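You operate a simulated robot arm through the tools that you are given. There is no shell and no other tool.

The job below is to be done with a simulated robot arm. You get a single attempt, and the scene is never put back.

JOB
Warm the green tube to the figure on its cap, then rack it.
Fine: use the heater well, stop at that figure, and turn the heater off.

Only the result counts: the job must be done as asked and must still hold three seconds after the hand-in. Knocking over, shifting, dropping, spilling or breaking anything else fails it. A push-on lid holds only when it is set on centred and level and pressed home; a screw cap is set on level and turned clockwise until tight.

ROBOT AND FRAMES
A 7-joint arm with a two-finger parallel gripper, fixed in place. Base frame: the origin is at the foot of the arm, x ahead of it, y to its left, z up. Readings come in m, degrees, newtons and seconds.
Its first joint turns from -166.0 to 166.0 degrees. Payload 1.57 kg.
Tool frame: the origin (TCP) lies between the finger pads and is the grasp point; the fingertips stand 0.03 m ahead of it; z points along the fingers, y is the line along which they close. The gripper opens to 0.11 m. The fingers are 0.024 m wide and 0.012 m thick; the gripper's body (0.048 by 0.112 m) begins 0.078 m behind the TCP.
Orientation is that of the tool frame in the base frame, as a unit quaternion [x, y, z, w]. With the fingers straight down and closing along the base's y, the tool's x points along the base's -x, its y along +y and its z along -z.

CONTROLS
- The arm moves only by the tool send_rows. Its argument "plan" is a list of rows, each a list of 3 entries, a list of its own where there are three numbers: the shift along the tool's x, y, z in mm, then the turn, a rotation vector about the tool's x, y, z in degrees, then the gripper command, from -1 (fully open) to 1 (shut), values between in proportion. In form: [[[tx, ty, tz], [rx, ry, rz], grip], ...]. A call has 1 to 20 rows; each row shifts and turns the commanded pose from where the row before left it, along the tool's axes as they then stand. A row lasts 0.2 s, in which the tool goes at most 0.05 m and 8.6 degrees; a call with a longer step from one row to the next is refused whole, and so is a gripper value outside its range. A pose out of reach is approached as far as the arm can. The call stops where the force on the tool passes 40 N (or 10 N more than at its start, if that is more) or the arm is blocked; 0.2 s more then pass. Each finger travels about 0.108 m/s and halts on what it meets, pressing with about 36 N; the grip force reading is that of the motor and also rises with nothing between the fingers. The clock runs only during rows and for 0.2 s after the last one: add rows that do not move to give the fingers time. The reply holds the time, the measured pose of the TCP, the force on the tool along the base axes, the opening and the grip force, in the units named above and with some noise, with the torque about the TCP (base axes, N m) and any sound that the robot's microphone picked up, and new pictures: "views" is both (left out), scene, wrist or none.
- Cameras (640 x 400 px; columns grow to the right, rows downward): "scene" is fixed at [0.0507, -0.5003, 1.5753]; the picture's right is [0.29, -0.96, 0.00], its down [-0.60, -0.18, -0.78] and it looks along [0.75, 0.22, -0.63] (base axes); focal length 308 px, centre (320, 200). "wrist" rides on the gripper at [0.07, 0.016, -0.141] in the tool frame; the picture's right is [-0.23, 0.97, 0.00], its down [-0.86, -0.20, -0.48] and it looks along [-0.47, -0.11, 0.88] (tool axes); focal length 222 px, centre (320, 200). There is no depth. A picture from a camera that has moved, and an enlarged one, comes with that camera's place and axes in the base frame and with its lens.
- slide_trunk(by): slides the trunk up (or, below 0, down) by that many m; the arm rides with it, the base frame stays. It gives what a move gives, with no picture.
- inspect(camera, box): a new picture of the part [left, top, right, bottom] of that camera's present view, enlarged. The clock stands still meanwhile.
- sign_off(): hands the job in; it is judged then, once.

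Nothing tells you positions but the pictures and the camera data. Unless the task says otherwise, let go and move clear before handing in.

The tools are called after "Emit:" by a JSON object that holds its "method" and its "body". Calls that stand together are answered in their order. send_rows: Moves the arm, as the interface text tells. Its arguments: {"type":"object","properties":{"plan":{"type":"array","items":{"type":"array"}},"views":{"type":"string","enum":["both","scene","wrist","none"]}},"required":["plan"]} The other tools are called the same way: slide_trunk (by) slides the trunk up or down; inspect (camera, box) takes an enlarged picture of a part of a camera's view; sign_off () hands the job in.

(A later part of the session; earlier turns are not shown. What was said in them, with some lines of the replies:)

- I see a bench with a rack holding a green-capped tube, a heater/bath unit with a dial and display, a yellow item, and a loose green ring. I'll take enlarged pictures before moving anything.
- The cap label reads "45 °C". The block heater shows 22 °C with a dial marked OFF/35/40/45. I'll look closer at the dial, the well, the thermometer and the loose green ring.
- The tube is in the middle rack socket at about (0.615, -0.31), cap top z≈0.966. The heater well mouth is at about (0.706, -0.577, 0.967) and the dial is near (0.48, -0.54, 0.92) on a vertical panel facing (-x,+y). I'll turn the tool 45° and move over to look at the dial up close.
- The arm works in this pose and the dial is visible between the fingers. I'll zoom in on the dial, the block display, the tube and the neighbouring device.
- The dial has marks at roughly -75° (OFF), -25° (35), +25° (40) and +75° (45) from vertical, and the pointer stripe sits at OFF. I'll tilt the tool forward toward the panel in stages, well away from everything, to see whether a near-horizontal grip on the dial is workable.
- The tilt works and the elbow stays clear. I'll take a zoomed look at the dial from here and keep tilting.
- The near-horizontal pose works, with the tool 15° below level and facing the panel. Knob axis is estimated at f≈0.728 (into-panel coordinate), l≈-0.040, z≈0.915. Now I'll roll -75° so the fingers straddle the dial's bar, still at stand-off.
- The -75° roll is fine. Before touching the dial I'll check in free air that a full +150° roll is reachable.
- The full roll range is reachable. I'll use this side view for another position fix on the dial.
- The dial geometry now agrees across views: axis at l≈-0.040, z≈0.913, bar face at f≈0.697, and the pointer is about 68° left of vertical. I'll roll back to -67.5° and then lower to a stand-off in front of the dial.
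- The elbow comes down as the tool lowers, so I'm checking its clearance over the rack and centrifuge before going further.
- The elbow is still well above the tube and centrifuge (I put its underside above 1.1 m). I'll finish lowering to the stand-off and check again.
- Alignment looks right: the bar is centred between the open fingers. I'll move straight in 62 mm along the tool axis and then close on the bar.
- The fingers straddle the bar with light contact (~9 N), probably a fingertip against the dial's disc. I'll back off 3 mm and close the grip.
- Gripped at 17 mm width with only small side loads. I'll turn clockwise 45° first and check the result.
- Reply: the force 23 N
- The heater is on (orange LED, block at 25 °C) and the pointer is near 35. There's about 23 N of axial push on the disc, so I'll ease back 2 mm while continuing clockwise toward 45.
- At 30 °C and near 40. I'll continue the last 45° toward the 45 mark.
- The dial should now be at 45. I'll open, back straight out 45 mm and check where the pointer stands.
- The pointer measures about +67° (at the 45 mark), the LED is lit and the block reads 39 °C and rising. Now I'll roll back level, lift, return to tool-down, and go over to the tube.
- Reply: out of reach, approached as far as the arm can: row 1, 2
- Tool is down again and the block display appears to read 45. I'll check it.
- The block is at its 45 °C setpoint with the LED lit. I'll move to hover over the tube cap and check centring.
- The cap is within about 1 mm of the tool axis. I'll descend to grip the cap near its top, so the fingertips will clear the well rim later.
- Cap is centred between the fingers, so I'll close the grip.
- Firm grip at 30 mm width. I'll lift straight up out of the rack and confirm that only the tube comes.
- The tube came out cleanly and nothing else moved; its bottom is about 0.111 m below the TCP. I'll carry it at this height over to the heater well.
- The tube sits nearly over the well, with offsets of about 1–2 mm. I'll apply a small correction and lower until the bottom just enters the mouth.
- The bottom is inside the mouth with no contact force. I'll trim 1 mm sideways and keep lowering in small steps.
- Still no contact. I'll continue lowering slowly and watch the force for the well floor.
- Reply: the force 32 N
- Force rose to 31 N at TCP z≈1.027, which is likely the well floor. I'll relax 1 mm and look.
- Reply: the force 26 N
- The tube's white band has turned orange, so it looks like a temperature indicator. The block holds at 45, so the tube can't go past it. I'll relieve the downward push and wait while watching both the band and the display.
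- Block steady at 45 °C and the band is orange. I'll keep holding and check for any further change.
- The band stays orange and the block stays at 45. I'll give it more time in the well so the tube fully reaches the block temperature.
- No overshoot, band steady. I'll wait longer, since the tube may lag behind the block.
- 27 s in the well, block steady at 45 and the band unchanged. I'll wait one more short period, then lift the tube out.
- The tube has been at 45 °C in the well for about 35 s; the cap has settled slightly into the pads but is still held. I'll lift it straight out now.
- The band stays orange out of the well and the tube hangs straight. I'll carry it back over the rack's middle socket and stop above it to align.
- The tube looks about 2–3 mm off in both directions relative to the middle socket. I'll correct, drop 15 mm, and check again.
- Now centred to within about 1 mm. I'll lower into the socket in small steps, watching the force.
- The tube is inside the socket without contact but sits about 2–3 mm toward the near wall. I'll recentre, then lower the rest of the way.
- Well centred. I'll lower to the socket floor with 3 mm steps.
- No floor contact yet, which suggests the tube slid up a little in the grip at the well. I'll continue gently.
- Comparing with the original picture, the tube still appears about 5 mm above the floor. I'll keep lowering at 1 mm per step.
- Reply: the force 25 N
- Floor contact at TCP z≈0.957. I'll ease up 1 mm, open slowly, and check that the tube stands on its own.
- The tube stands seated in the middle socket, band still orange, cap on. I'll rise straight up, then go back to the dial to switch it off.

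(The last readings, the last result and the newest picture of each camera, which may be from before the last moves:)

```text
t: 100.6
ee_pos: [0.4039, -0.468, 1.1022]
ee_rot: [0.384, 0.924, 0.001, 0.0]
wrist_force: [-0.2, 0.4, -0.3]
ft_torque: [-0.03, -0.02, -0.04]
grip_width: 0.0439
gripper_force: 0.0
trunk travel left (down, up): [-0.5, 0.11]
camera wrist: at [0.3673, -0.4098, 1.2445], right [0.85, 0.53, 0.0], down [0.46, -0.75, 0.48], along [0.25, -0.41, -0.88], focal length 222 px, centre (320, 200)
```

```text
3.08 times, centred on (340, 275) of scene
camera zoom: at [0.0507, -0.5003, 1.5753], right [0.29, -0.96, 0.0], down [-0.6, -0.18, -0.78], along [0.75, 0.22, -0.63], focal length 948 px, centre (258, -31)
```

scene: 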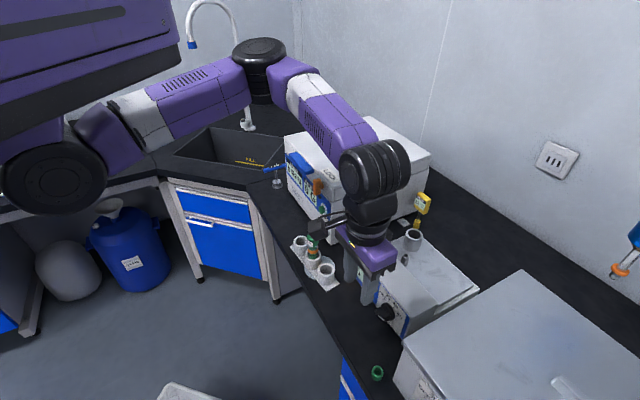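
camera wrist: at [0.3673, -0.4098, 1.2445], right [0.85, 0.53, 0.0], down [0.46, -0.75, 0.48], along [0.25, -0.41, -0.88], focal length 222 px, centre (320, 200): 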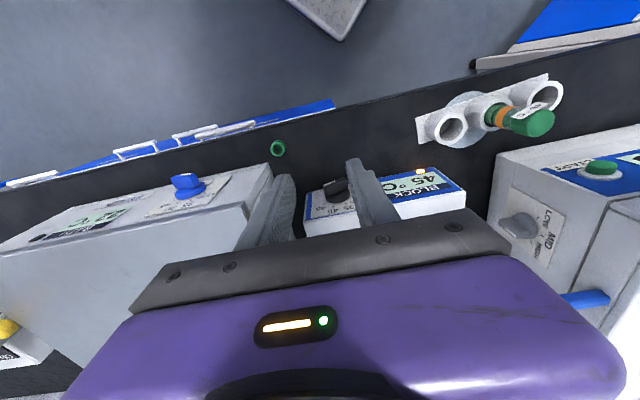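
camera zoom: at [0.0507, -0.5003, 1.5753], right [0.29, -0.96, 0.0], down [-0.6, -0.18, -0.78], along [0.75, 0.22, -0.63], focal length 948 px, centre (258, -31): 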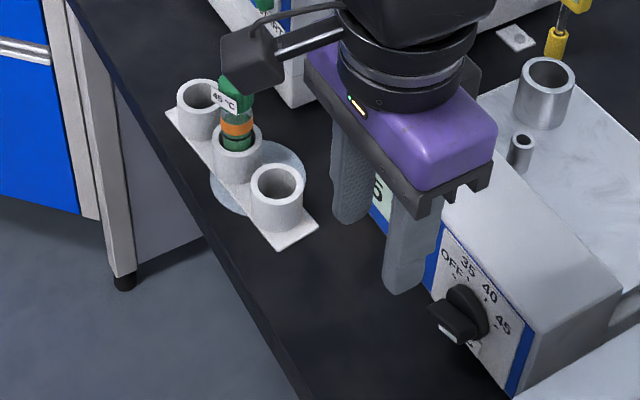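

Tube is secure in the rack, band orange. Now I'll tilt to near-horizontal and roll to +67.5° to match the dial bar.

Emit:
{"method": "send_rows", "body": {"plan": [[[0, 0, 0], [0, -7.5, 0], 0.2], [[0, 0, 0], [0, -7.5, 0], 0.2], [[0, 0, 0], [0, -7.5, 0], 0.2], [[0, 0, 0], [0, -7.5, 0], 0.2], [[0, 0, 0], [0, -7.5, 0], 0.2], [[0, 0, 0], [0, -7.5, 0], 0.2], [[0, 0, 0], [0, -7.5, 0], 0.2], [[0, 0, 0], [0, -7.5, 0], 0.2], [[0, 0, 0], [0, -7.5, 0], 0.2], [[0, 0, 0], [0, -7.5, 0], 0.2], [[0, 0, 0], [0, 0, 7.5], 0.2], [[0, 0, 0], [0, 0, 7.5], 0.2], [[0, 0, 0], [0, 0, 7.5], 0.2], [[0, 0, 0], [0, 0, 7.5], 0.2], [[0, 0, 0], [0, 0, 7.5], 0.2], [[0, 0, 0], [0, 0, 7.5], 0.2], [[0, 0, 0], [0, 0, 7.5], 0.2], [[0, 0, 0], [0, 0, 7.5], 0.2], [[0, 0, 0], [0, 0, 7.5], 0.2], [[0, 0, 0], [0, 0, 0], 0.2]]}}

```text
t: 104.8
ee_pos: [0.4048, -0.4693, 1.1006]
ee_rot: [0.66, 0.44, 0.118, 0.597]
wrist_force: [0.5, 0.3, -0.3]
ft_torque: [0.0, -0.03, -0.02]
grip_width: 0.0438
gripper_force: 0.0
trunk travel left (down, up): [-0.5, 0.11]
camera wrist: at [0.3563, -0.321, 1.1261], right [0.3, -0.07, 0.95], down [-0.91, -0.31, 0.26], along [0.28, -0.95, -0.15], focal length 222 px, centre (320, 200)
```

scene: 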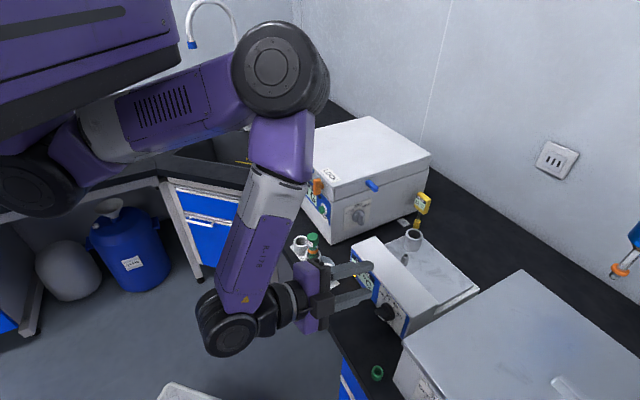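
wrist: 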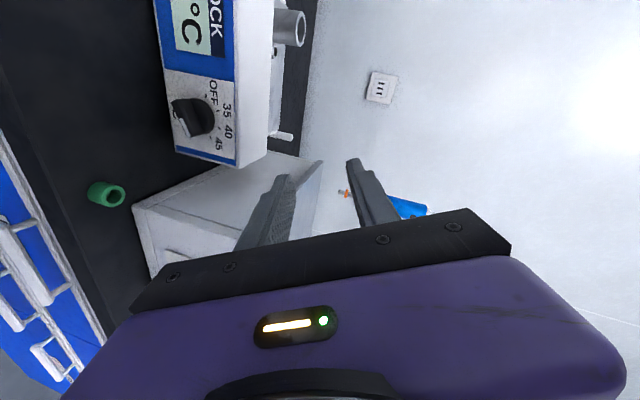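

Now I'll lower to the stand-off in front of the dial, on the same path as before.

Emit:
{"method": "send_rows", "body": {"plan": [[[10.9, -24.2, 7.7], [0, 0, 0], 0.2], [[10.9, -24.2, 7.7], [0, 0, 0], 0.2], [[10.9, -24.2, 7.7], [0, 0, 0], 0.2], [[10.9, -24.2, 7.7], [0, 0, 0], 0.2], [[10.9, -24.2, 7.7], [0, 0, 0], 0.2], [[10.9, -24.2, 7.7], [0, 0, 0], 0.2], [[0, 0, 0], [0, 0, 0], 0.2], [[0, 0, 0], [0, 0, 0], 0.2]]}}

Emit:
{"method": "inspect", "body": {"camera": "wrist", "box": [220, 50, 420, 200]}}

```text
t: 106.6
ee_pos: [0.4097, -0.4676, 0.9349]
ee_rot: [0.661, 0.442, 0.118, 0.595]
wrist_force: [-0.3, -0.1, 0.0]
ft_torque: [-0.03, 0.01, 0.04]
grip_width: 0.044
gripper_force: 0.0
trunk travel left (down, up): [-0.5, 0.11]
camera wrist: at [0.3619, -0.3203, 0.9606], right [0.3, -0.07, 0.95], down [-0.91, -0.31, 0.26], along [0.28, -0.95, -0.16], focal length 222 px, centre (320, 200)
```

scene: 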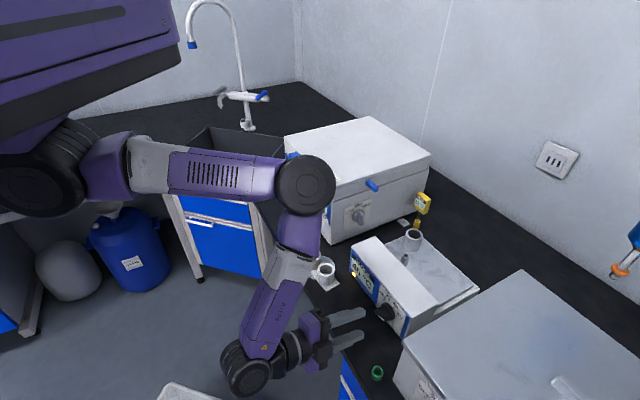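
wrist: 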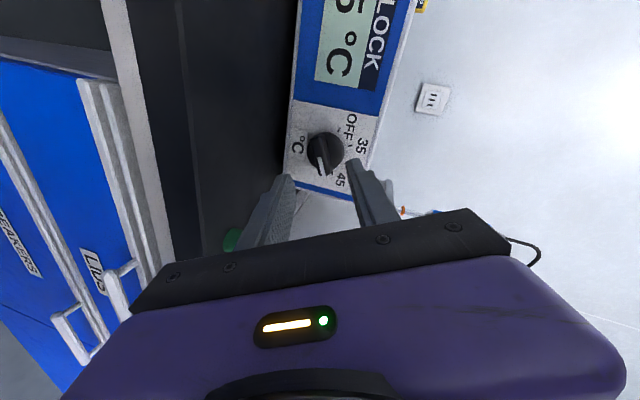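

```text
2.67 times, centred on (320, 125) of wrist
camera zoom: at [0.3619, -0.3203, 0.9606], right [0.3, -0.07, 0.95], down [-0.91, -0.31, 0.26], along [0.28, -0.95, -0.16], focal length 592 px, centre (320, 400)
```

zoom: 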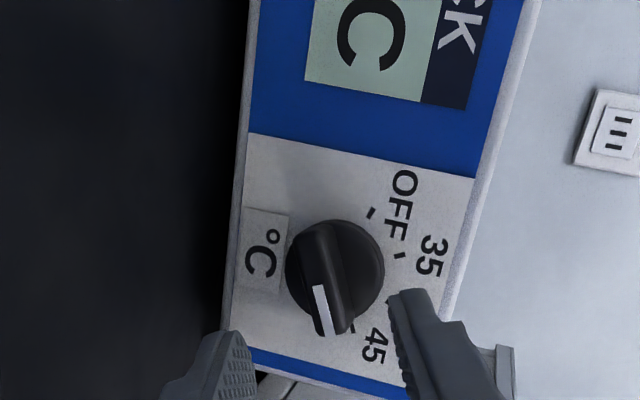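

Same relative pose as when I released the dial. I'll advance 58 mm, close on the bar and check.

Emit:
{"method": "send_rows", "body": {"plan": [[[0, 0, 12], [0, 0, 0], 0.2], [[0, 0, 12], [0, 0, 0], 0.2], [[0, 0, 12], [0, 0, 0], 0.2], [[0, 0, 12], [0, 0, 0], 0.2], [[0, 0, 10], [0, 0, 0], 0.2], [[0, 0, 0], [0, 0, 0], 0.2], [[0, 0, 0], [0, 0, 0], 0.6], [[0, 0, 0], [0, 0, 0], 1], [[0, 0, 0], [0, 0, 0], 1], [[0, 0, 0], [0, 0, 0], 1], [[0, 0, 0], [0, 0, 0], 1]], "views": "wrist"}}

Emit:
{"method": "inspect", "body": {"camera": "wrist", "box": [220, 80, 420, 230]}}

```text
t: 109.0
ee_pos: [0.45, -0.5054, 0.9192]
ee_rot: [0.66, 0.441, 0.118, 0.596]
wrist_force: [-0.5, -2.8, -6.1]
ft_torque: [-0.57, 0.54, 0.35]
grip_width: 0.0168
gripper_force: 32.5
trunk travel left (down, up): [-0.5, 0.11]
camera wrist: at [0.4015, -0.359, 0.9458], right [0.3, -0.07, 0.95], down [-0.91, -0.31, 0.26], along [0.28, -0.95, -0.15], focal length 222 px, centre (320, 200)
```

wrist: 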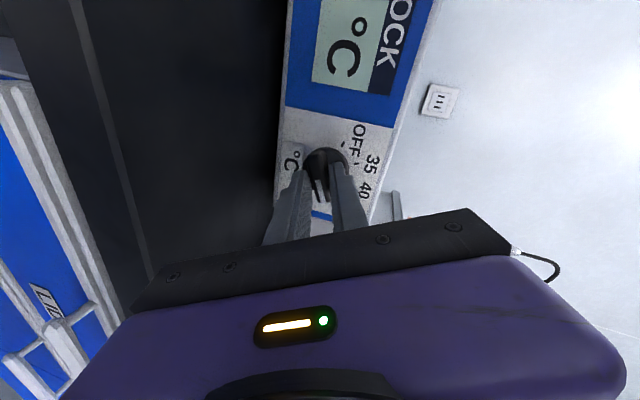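

```text
2.67 times, centred on (320, 155) of wrist
camera zoom: at [0.4015, -0.359, 0.9458], right [0.3, -0.07, 0.95], down [-0.91, -0.31, 0.26], along [0.28, -0.95, -0.15], focal length 592 px, centre (320, 320)
```

zoom: 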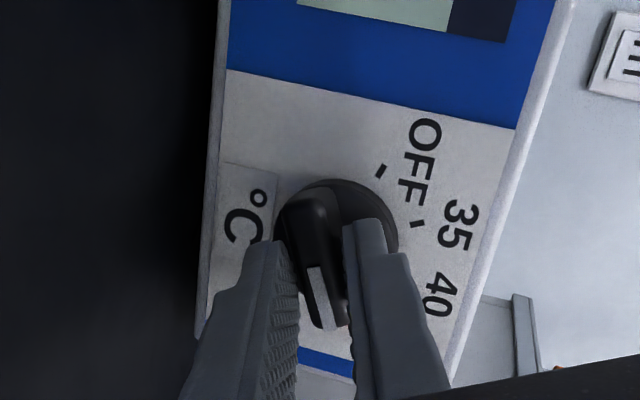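

Gripped on the bar. I'll turn counter-clockwise 90° first.

Emit:
{"method": "send_rows", "body": {"plan": [[[0, 0, 0], [0, 0, -5], 1], [[0, 0, 0], [0, 0, -5], 1], [[0, 0, 0], [0, 0, -5], 1], [[0, 0, 0], [0, 0, -5], 1], [[0, 0, 0], [0, 0, -5], 1], [[0, 0, 0], [0, 0, -5], 1], [[0, 0, 0], [0, 0, -5], 1], [[0, 0, 0], [0, 0, -5], 1], [[0, 0, 0], [0, 0, -5], 1], [[0, 0, 0], [0, 0, -5], 1], [[0, 0, 0], [0, 0, -5], 1], [[0, 0, 0], [0, 0, -5], 1], [[0, 0, 0], [0, 0, -5], 1], [[0, 0, 0], [0, 0, -5], 1], [[0, 0, 0], [0, 0, -5], 1], [[0, 0, 0], [0, 0, -5], 1], [[0, 0, 0], [0, 0, -5], 1], [[0, 0, 0], [0, 0, -5], 1], [[0, 0, 0], [0, 0, 0], 1]], "views": "wrist"}}

Emit:
{"method": "inspect", "body": {"camera": "wrist", "box": [220, 80, 420, 230]}}

```text
t: 113.0
ee_pos: [0.45, -0.5065, 0.9206]
ee_rot: [0.153, 0.778, -0.338, 0.507]
wrist_force: [3.6, 8.0, -0.6]
ft_torque: [-0.01, -0.01, -0.15]
grip_width: 0.0148
gripper_force: 31.4
trunk travel left (down, up): [-0.5, 0.11]
camera wrist: at [0.3333, -0.4073, 0.8891], right [0.67, 0.73, -0.16], down [-0.07, 0.27, 0.96], along [0.74, -0.63, 0.23], focal length 222 px, centre (320, 200)
```

wrist: 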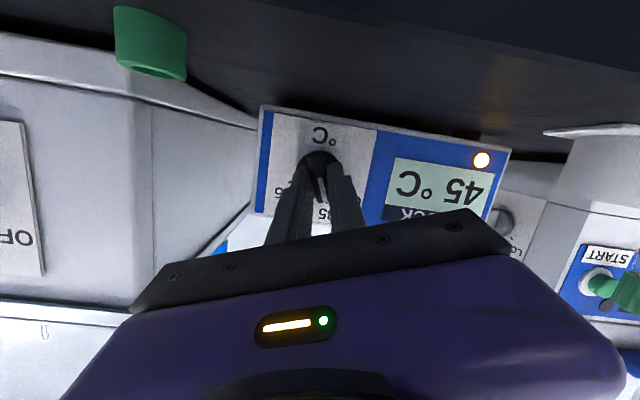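

```text
2.67 times, centred on (320, 155) of wrist
camera zoom: at [0.3333, -0.4073, 0.8891], right [0.67, 0.73, -0.16], down [-0.07, 0.27, 0.96], along [0.74, -0.63, 0.23], focal length 592 px, centre (320, 320)
```

zoom: 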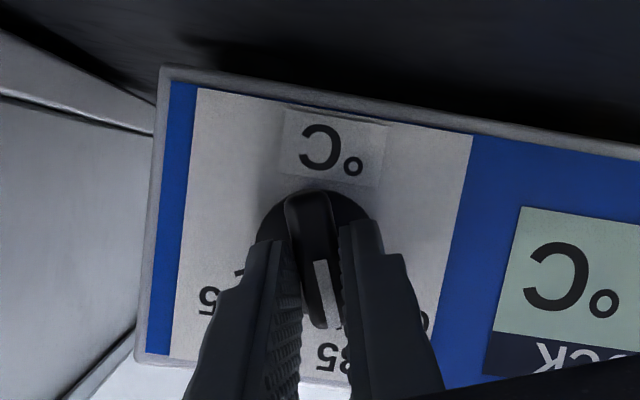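

Pointer is near 35 with low forces. I'll continue the last stretch to OFF, about 46.5°.

Emit:
{"method": "send_rows", "body": {"plan": [[[0, 0, 0], [0, 0, -5], 1], [[0, 0, 0], [0, 0, -5], 1], [[0, 0, 0], [0, 0, -5], 1], [[0, 0, 0], [0, 0, -5], 1], [[0, 0, 0], [0, 0, -5], 1], [[0, 0, 0], [0, 0, -5], 1], [[0, 0, 0], [0, 0, -5], 1], [[0, 0, 0], [0, 0, -5], 1], [[0, 0, 0], [0, 0, -5], 1], [[0, 0, 0], [0, 0, -1.5], 1], [[0, 0, 0], [0, 0, 0], 1]], "views": "wrist"}}

Emit:
{"method": "inspect", "body": {"camera": "wrist", "box": [220, 80, 420, 230]}}

Emit:
{"method": "inspect", "body": {"camera": "scene", "box": [340, 230, 420, 340]}}

```text
t: 115.4
ee_pos: [0.449, -0.508, 0.9205]
ee_rot: [-0.166, 0.777, -0.51, 0.331]
wrist_force: [2.7, 4.8, -11.0]
ft_torque: [0.03, 0.06, -0.15]
grip_width: 0.016
gripper_force: 32.5
trunk travel left (down, up): [-0.5, 0.11]
camera wrist: at [0.3043, -0.4461, 0.9184], right [0.24, 0.55, -0.8], down [0.28, 0.75, 0.6], along [0.93, -0.37, 0.03], focal length 222 px, centre (320, 200)
```

wrist: 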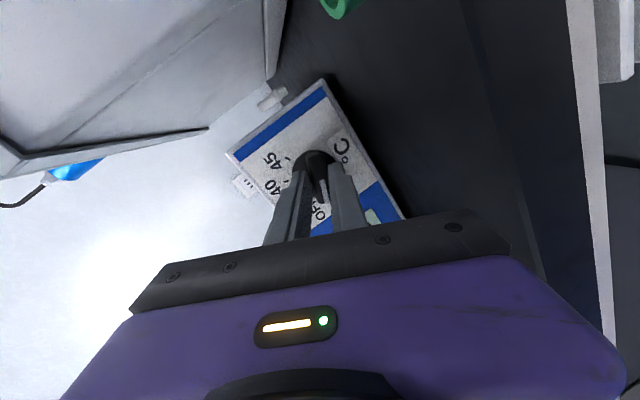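

```text
2.67 times, centred on (320, 155) of wrist
camera zoom: at [0.3043, -0.4461, 0.9184], right [0.24, 0.55, -0.8], down [0.28, 0.75, 0.6], along [0.93, -0.37, 0.03], focal length 592 px, centre (320, 320)
```

zoom: 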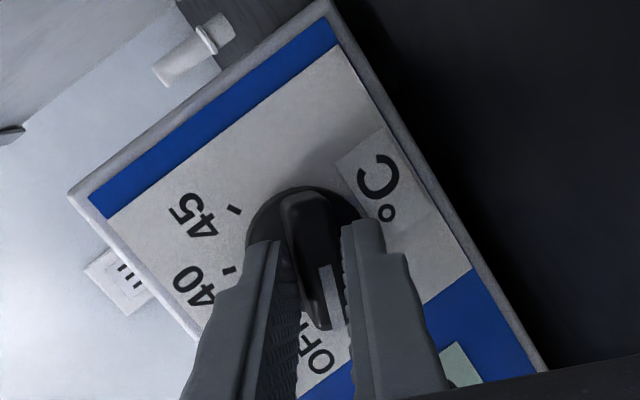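

```text
3.64 times, centred on (380, 285) of scene
camera zoom: at [0.0507, -0.5003, 1.5753], right [0.29, -0.96, 0.0], down [-0.6, -0.18, -0.78], along [0.75, 0.22, -0.63], focal length 1121 px, centre (102, -109)
```

zoom: 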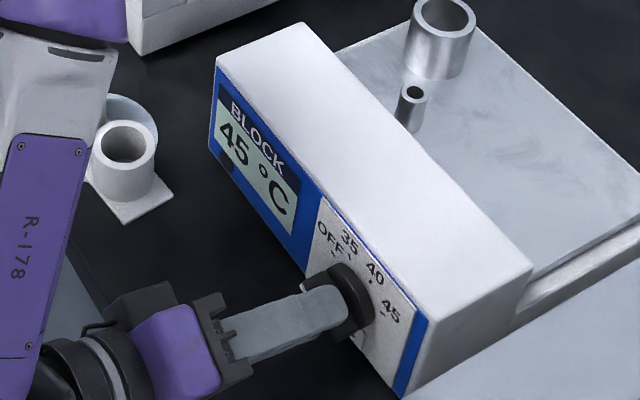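

The LED is dark, so the heater is off. I'll open, back straight out and verify the pointer and the tube.

Emit:
{"method": "send_rows", "body": {"plan": [[[0, 0, 0], [0, 0, 0], 0.5], [[0, 0, 0], [0, 0, 0], 0.2], [[0, 0, 0], [0, 0, 0], 0.2], [[0, 0, 0], [0, 0, 0], 0.2], [[0, 0, -14], [0, 0, 0], 0.2], [[0, 0, -14], [0, 0, 0], 0.2], [[0, 0, -14], [0, 0, 0], 0.2], [[0, 0, -14], [0, 0, 0], 0.2], [[0, 0, 0], [0, 0, 0], 0.2]]}}

Emit:
{"method": "inspect", "body": {"camera": "wrist", "box": [260, 50, 440, 200]}}

Emit:
{"method": "inspect", "body": {"camera": "scene", "box": [340, 230, 420, 340]}}

```text
t: 117.4
ee_pos: [0.4107, -0.4679, 0.936]
ee_rot: [-0.165, 0.776, -0.511, 0.331]
wrist_force: [0.5, 0.0, 0.8]
ft_torque: [-0.01, 0.04, -0.05]
grip_width: 0.044
gripper_force: 0.1
trunk travel left (down, up): [-0.5, 0.11]
camera wrist: at [0.2656, -0.4077, 0.9332], right [0.24, 0.55, -0.8], down [0.28, 0.75, 0.6], along [0.93, -0.37, 0.03], focal length 222 px, centre (320, 200)
```

scene: 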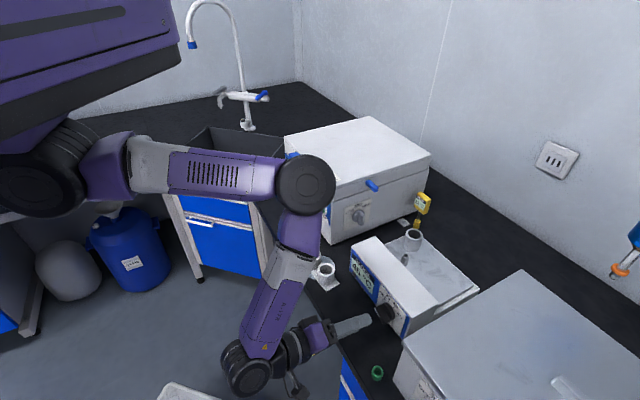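
wrist: 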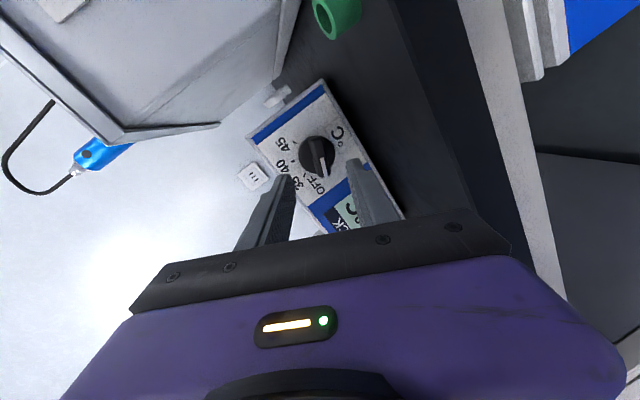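

```text
2.67 times, centred on (350, 125) of wrist
camera zoom: at [0.2656, -0.4077, 0.9332], right [0.24, 0.55, -0.8], down [0.28, 0.75, 0.6], along [0.93, -0.37, 0.03], focal length 592 px, centre (240, 400)
```

zoom: 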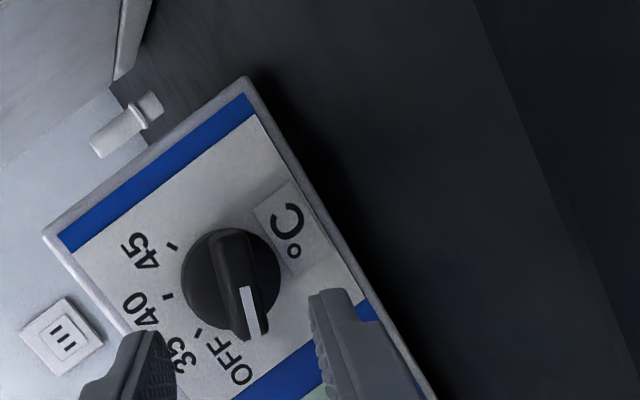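

```text
3.64 times, centred on (380, 285) of scene
camera zoom: at [0.0507, -0.5003, 1.5753], right [0.29, -0.96, 0.0], down [-0.6, -0.18, -0.78], along [0.75, 0.22, -0.63], focal length 1121 px, centre (102, -109)
```

zoom: 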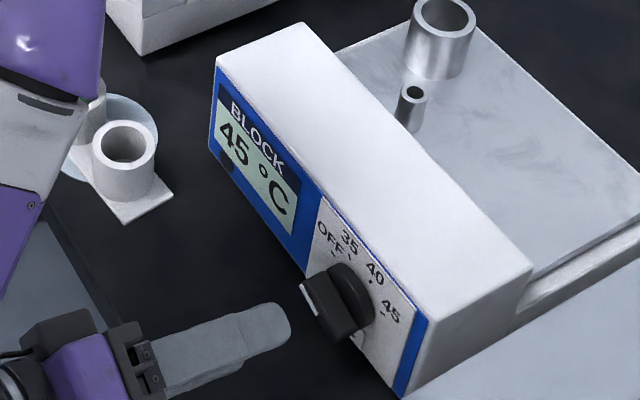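

Dial is at OFF and the indicator is dark. I'll roll level and lift clear, then check the tube once more.

Emit:
{"method": "send_rows", "body": {"plan": [[[0, 0, 0], [0, 0, 7.5], 0.2], [[0, 0, 0], [0, 0, 7.5], 0.2], [[0, 0, 0], [0, 0, 7.5], 0.2], [[0, 0, 0], [0, 0, 7.5], 0.2], [[0, 0, 0], [0, 0, 7.5], 0.2], [[0, 0, 0], [0, 0, 7.5], 0.2], [[0, 0, 0], [0, 0, 7.5], 0.2], [[0, 0, 0], [0, 0, 7.5], 0.2], [[0, 0, 0], [0, 0, 7.5], 0.2], [[0, 0, 0], [0, 0, 1.5], 0.2], [[-36.2, 0, -9.7], [0, 0, 0], 0.2], [[-36.2, 0, -9.7], [0, 0, 0], 0.2], [[-36.2, 0, -9.7], [0, 0, 0], 0.2], [[-36.2, 0, -9.7], [0, 0, 0], 0.2], [[0, 0, 0], [0, 0, 0], 0.2]]}}

Emit:
{"method": "inspect", "body": {"camera": "scene", "box": [280, 210, 400, 340]}}

```text
t: 120.6
ee_pos: [0.4142, -0.4695, 1.0839]
ee_rot: [0.304, 0.733, -0.234, 0.562]
wrist_force: [0.5, -0.7, 0.4]
ft_torque: [0.0, -0.03, 0.01]
grip_width: 0.0438
gripper_force: 0.0
trunk travel left (down, up): [-0.5, 0.11]
camera wrist: at [0.3173, -0.3487, 1.0541], right [0.73, 0.65, 0.22], down [-0.31, 0.03, 0.95], along [0.61, -0.76, 0.22], focal length 222 px, centre (320, 200)
```

scene: 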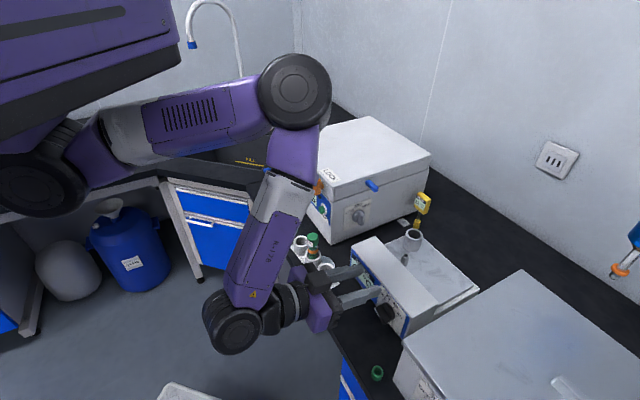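
wrist: 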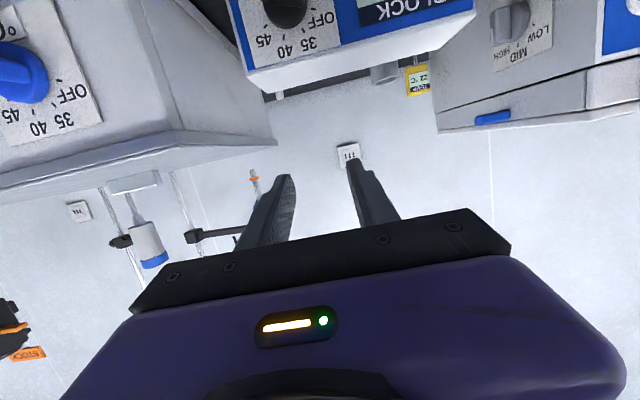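

```text
3.08 times, centred on (340, 275) of scene
camera zoom: at [0.0507, -0.5003, 1.5753], right [0.29, -0.96, 0.0], down [-0.6, -0.18, -0.78], along [0.75, 0.22, -0.63], focal length 948 px, centre (258, -31)
```

zoom: 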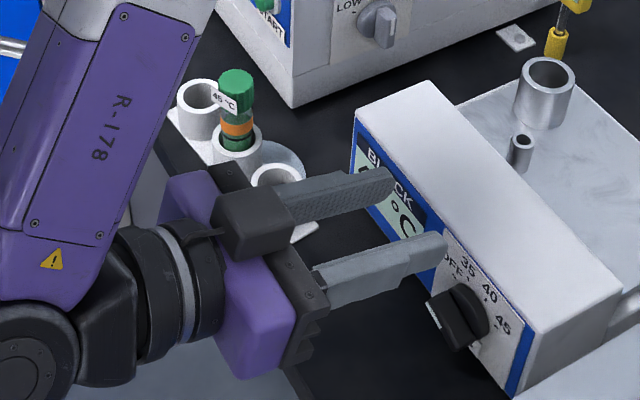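

Tube upright in the rack with the band still orange. I'll bring the tool upright and up, clear of everything, for a final check.

Emit:
{"method": "send_rows", "body": {"plan": [[[0, 0, 0], [0, 7.5, 0], 0.2], [[0, 0, 0], [0, 7.5, 0], 0.2], [[0, 0, 0], [0, 7.5, 0], 0.2], [[0, 0, 0], [0, 7.5, 0], 0.2], [[0, 0, 0], [0, 7.5, 0], 0.2], [[0, 0, 0], [0, 7.5, 0], 0.2], [[0, 0, 0], [0, 7.5, 0], 0.2], [[0, 0, 0], [0, 7.5, 0], 0.2], [[0, 0, 0], [0, 7.5, 0], 0.2], [[0, 0, 0], [0, 7.5, 0], 0.2], [[0, 0, -30], [0, 0, 0], 0.2], [[0, 0, -30], [0, 0, 0], 0.2], [[0, 0, -30], [0, 0, 0], 0.2], [[0, 0, 0], [0, 0, 0], 0.2]]}}

Emit:
{"method": "inspect", "body": {"camera": "wrist", "box": [400, 70, 580, 190]}}

Emit:
{"method": "inspect", "body": {"camera": "wrist", "box": [290, 140, 490, 240]}}

Emit:
{"method": "inspect", "body": {"camera": "scene", "box": [270, 190, 450, 340]}}

```text
t: 123.6
ee_pos: [0.4137, -0.4702, 1.1746]
ee_rot: [0.383, 0.924, -0.001, 0.0]
wrist_force: [-0.5, -0.1, -0.7]
ft_torque: [0.04, -0.03, 0.03]
grip_width: 0.0439
gripper_force: 0.1
trunk travel left (down, up): [-0.5, 0.11]
camera wrist: at [0.3769, -0.4104, 1.3172], right [0.85, 0.53, 0.0], down [0.46, -0.75, 0.48], along [0.25, -0.41, -0.88], focal length 222 px, centre (320, 200)
```

scene: 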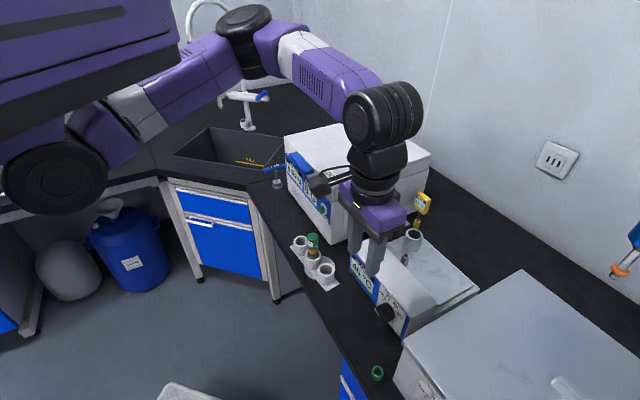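
wrist: 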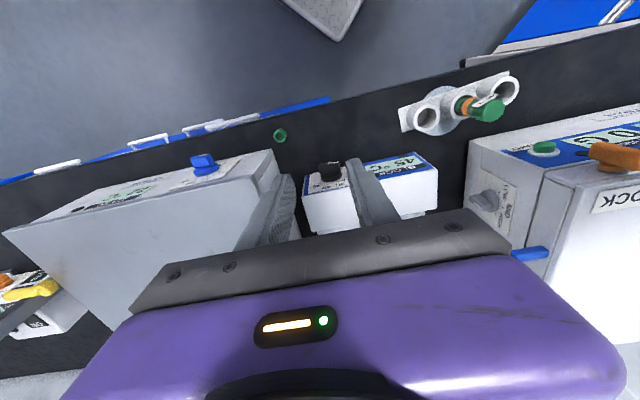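

```text
3.33 times, centred on (490, 130) of wrist
camera zoom: at [0.3769, -0.4104, 1.3172], right [0.85, 0.53, 0.0], down [0.46, -0.75, 0.48], along [0.25, -0.41, -0.88], focal length 740 px, centre (-247, 433)
```

zoom: 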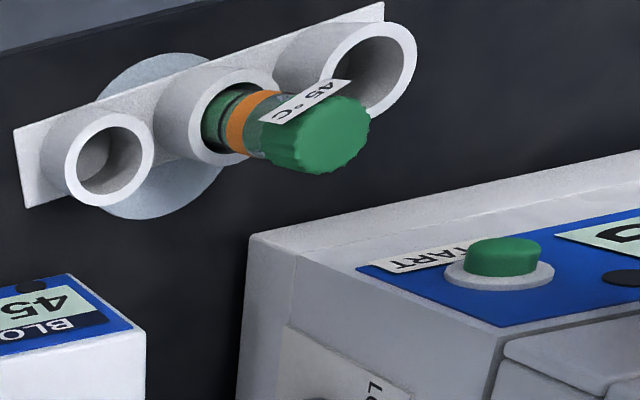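

```text
3.20 times, centred on (390, 190) of wrist
camera zoom: at [0.3769, -0.4104, 1.3172], right [0.85, 0.53, 0.0], down [0.46, -0.75, 0.48], along [0.25, -0.41, -0.88], focal length 711 px, centre (96, 232)
```

zoom: 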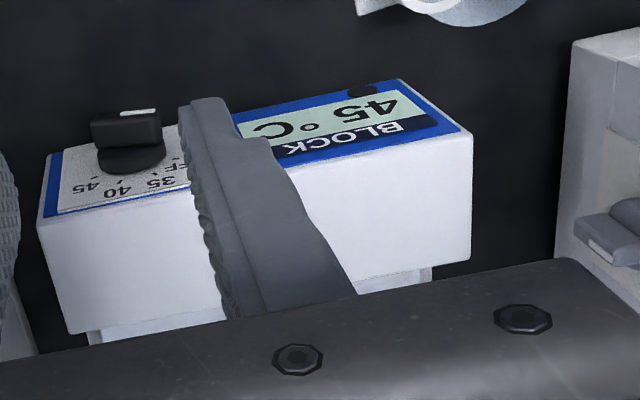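

```text
2.67 times, centred on (360, 265) of scene
camera zoom: at [0.0507, -0.5003, 1.5753], right [0.29, -0.96, 0.0], down [-0.6, -0.18, -0.78], along [0.75, 0.22, -0.63], focal length 822 px, centre (213, 27)
```

zoom: 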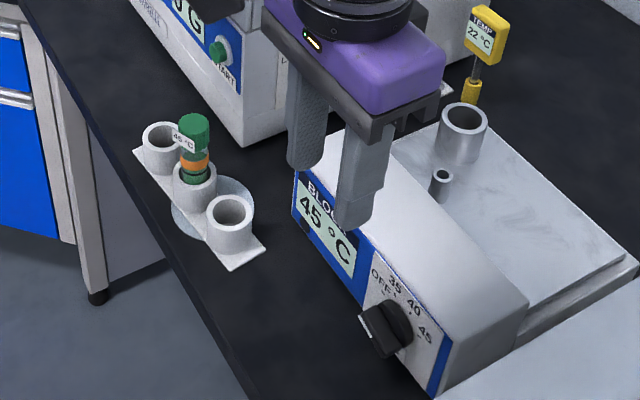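

The tube is upright in the rack's middle socket, cap on, with its indicator band still orange. The block heater dial is at OFF with its light out, nothing else has moved, and the hand is clear. I'm handing in now.

Emit:
{"method": "sign_off", "body": {}}

```text
The job is handed in.
```

I warmed the green tube in the heater well, put it back in the middle socket of the rack, and turned the heater off. The job is handed in, but I haven't seen the judge's verdict.

- **Temperature:** the cap says 45 °C. I set the dial to 45 and the block display held at 45 °C the whole time the tube was in the well, about 35 seconds.
- **No direct tube reading:** the tube's own temperature isn't shown anywhere. The white band on it turned orange when it went into the well and was still orange at hand-in.
- **Heater:** the dial is back at OFF and its light is out. The block display still read 45 °C at hand-in.
- **Tube:** it stands upright on the socket floor with its cap on. The cap's label turned about 20° in the gripper while it was held in the well. I took that to be the whole tube turning rather than the cap loosening, but I didn't check.
- **Everything else:** nothing else looked moved, and the arm was clear before I handed in.
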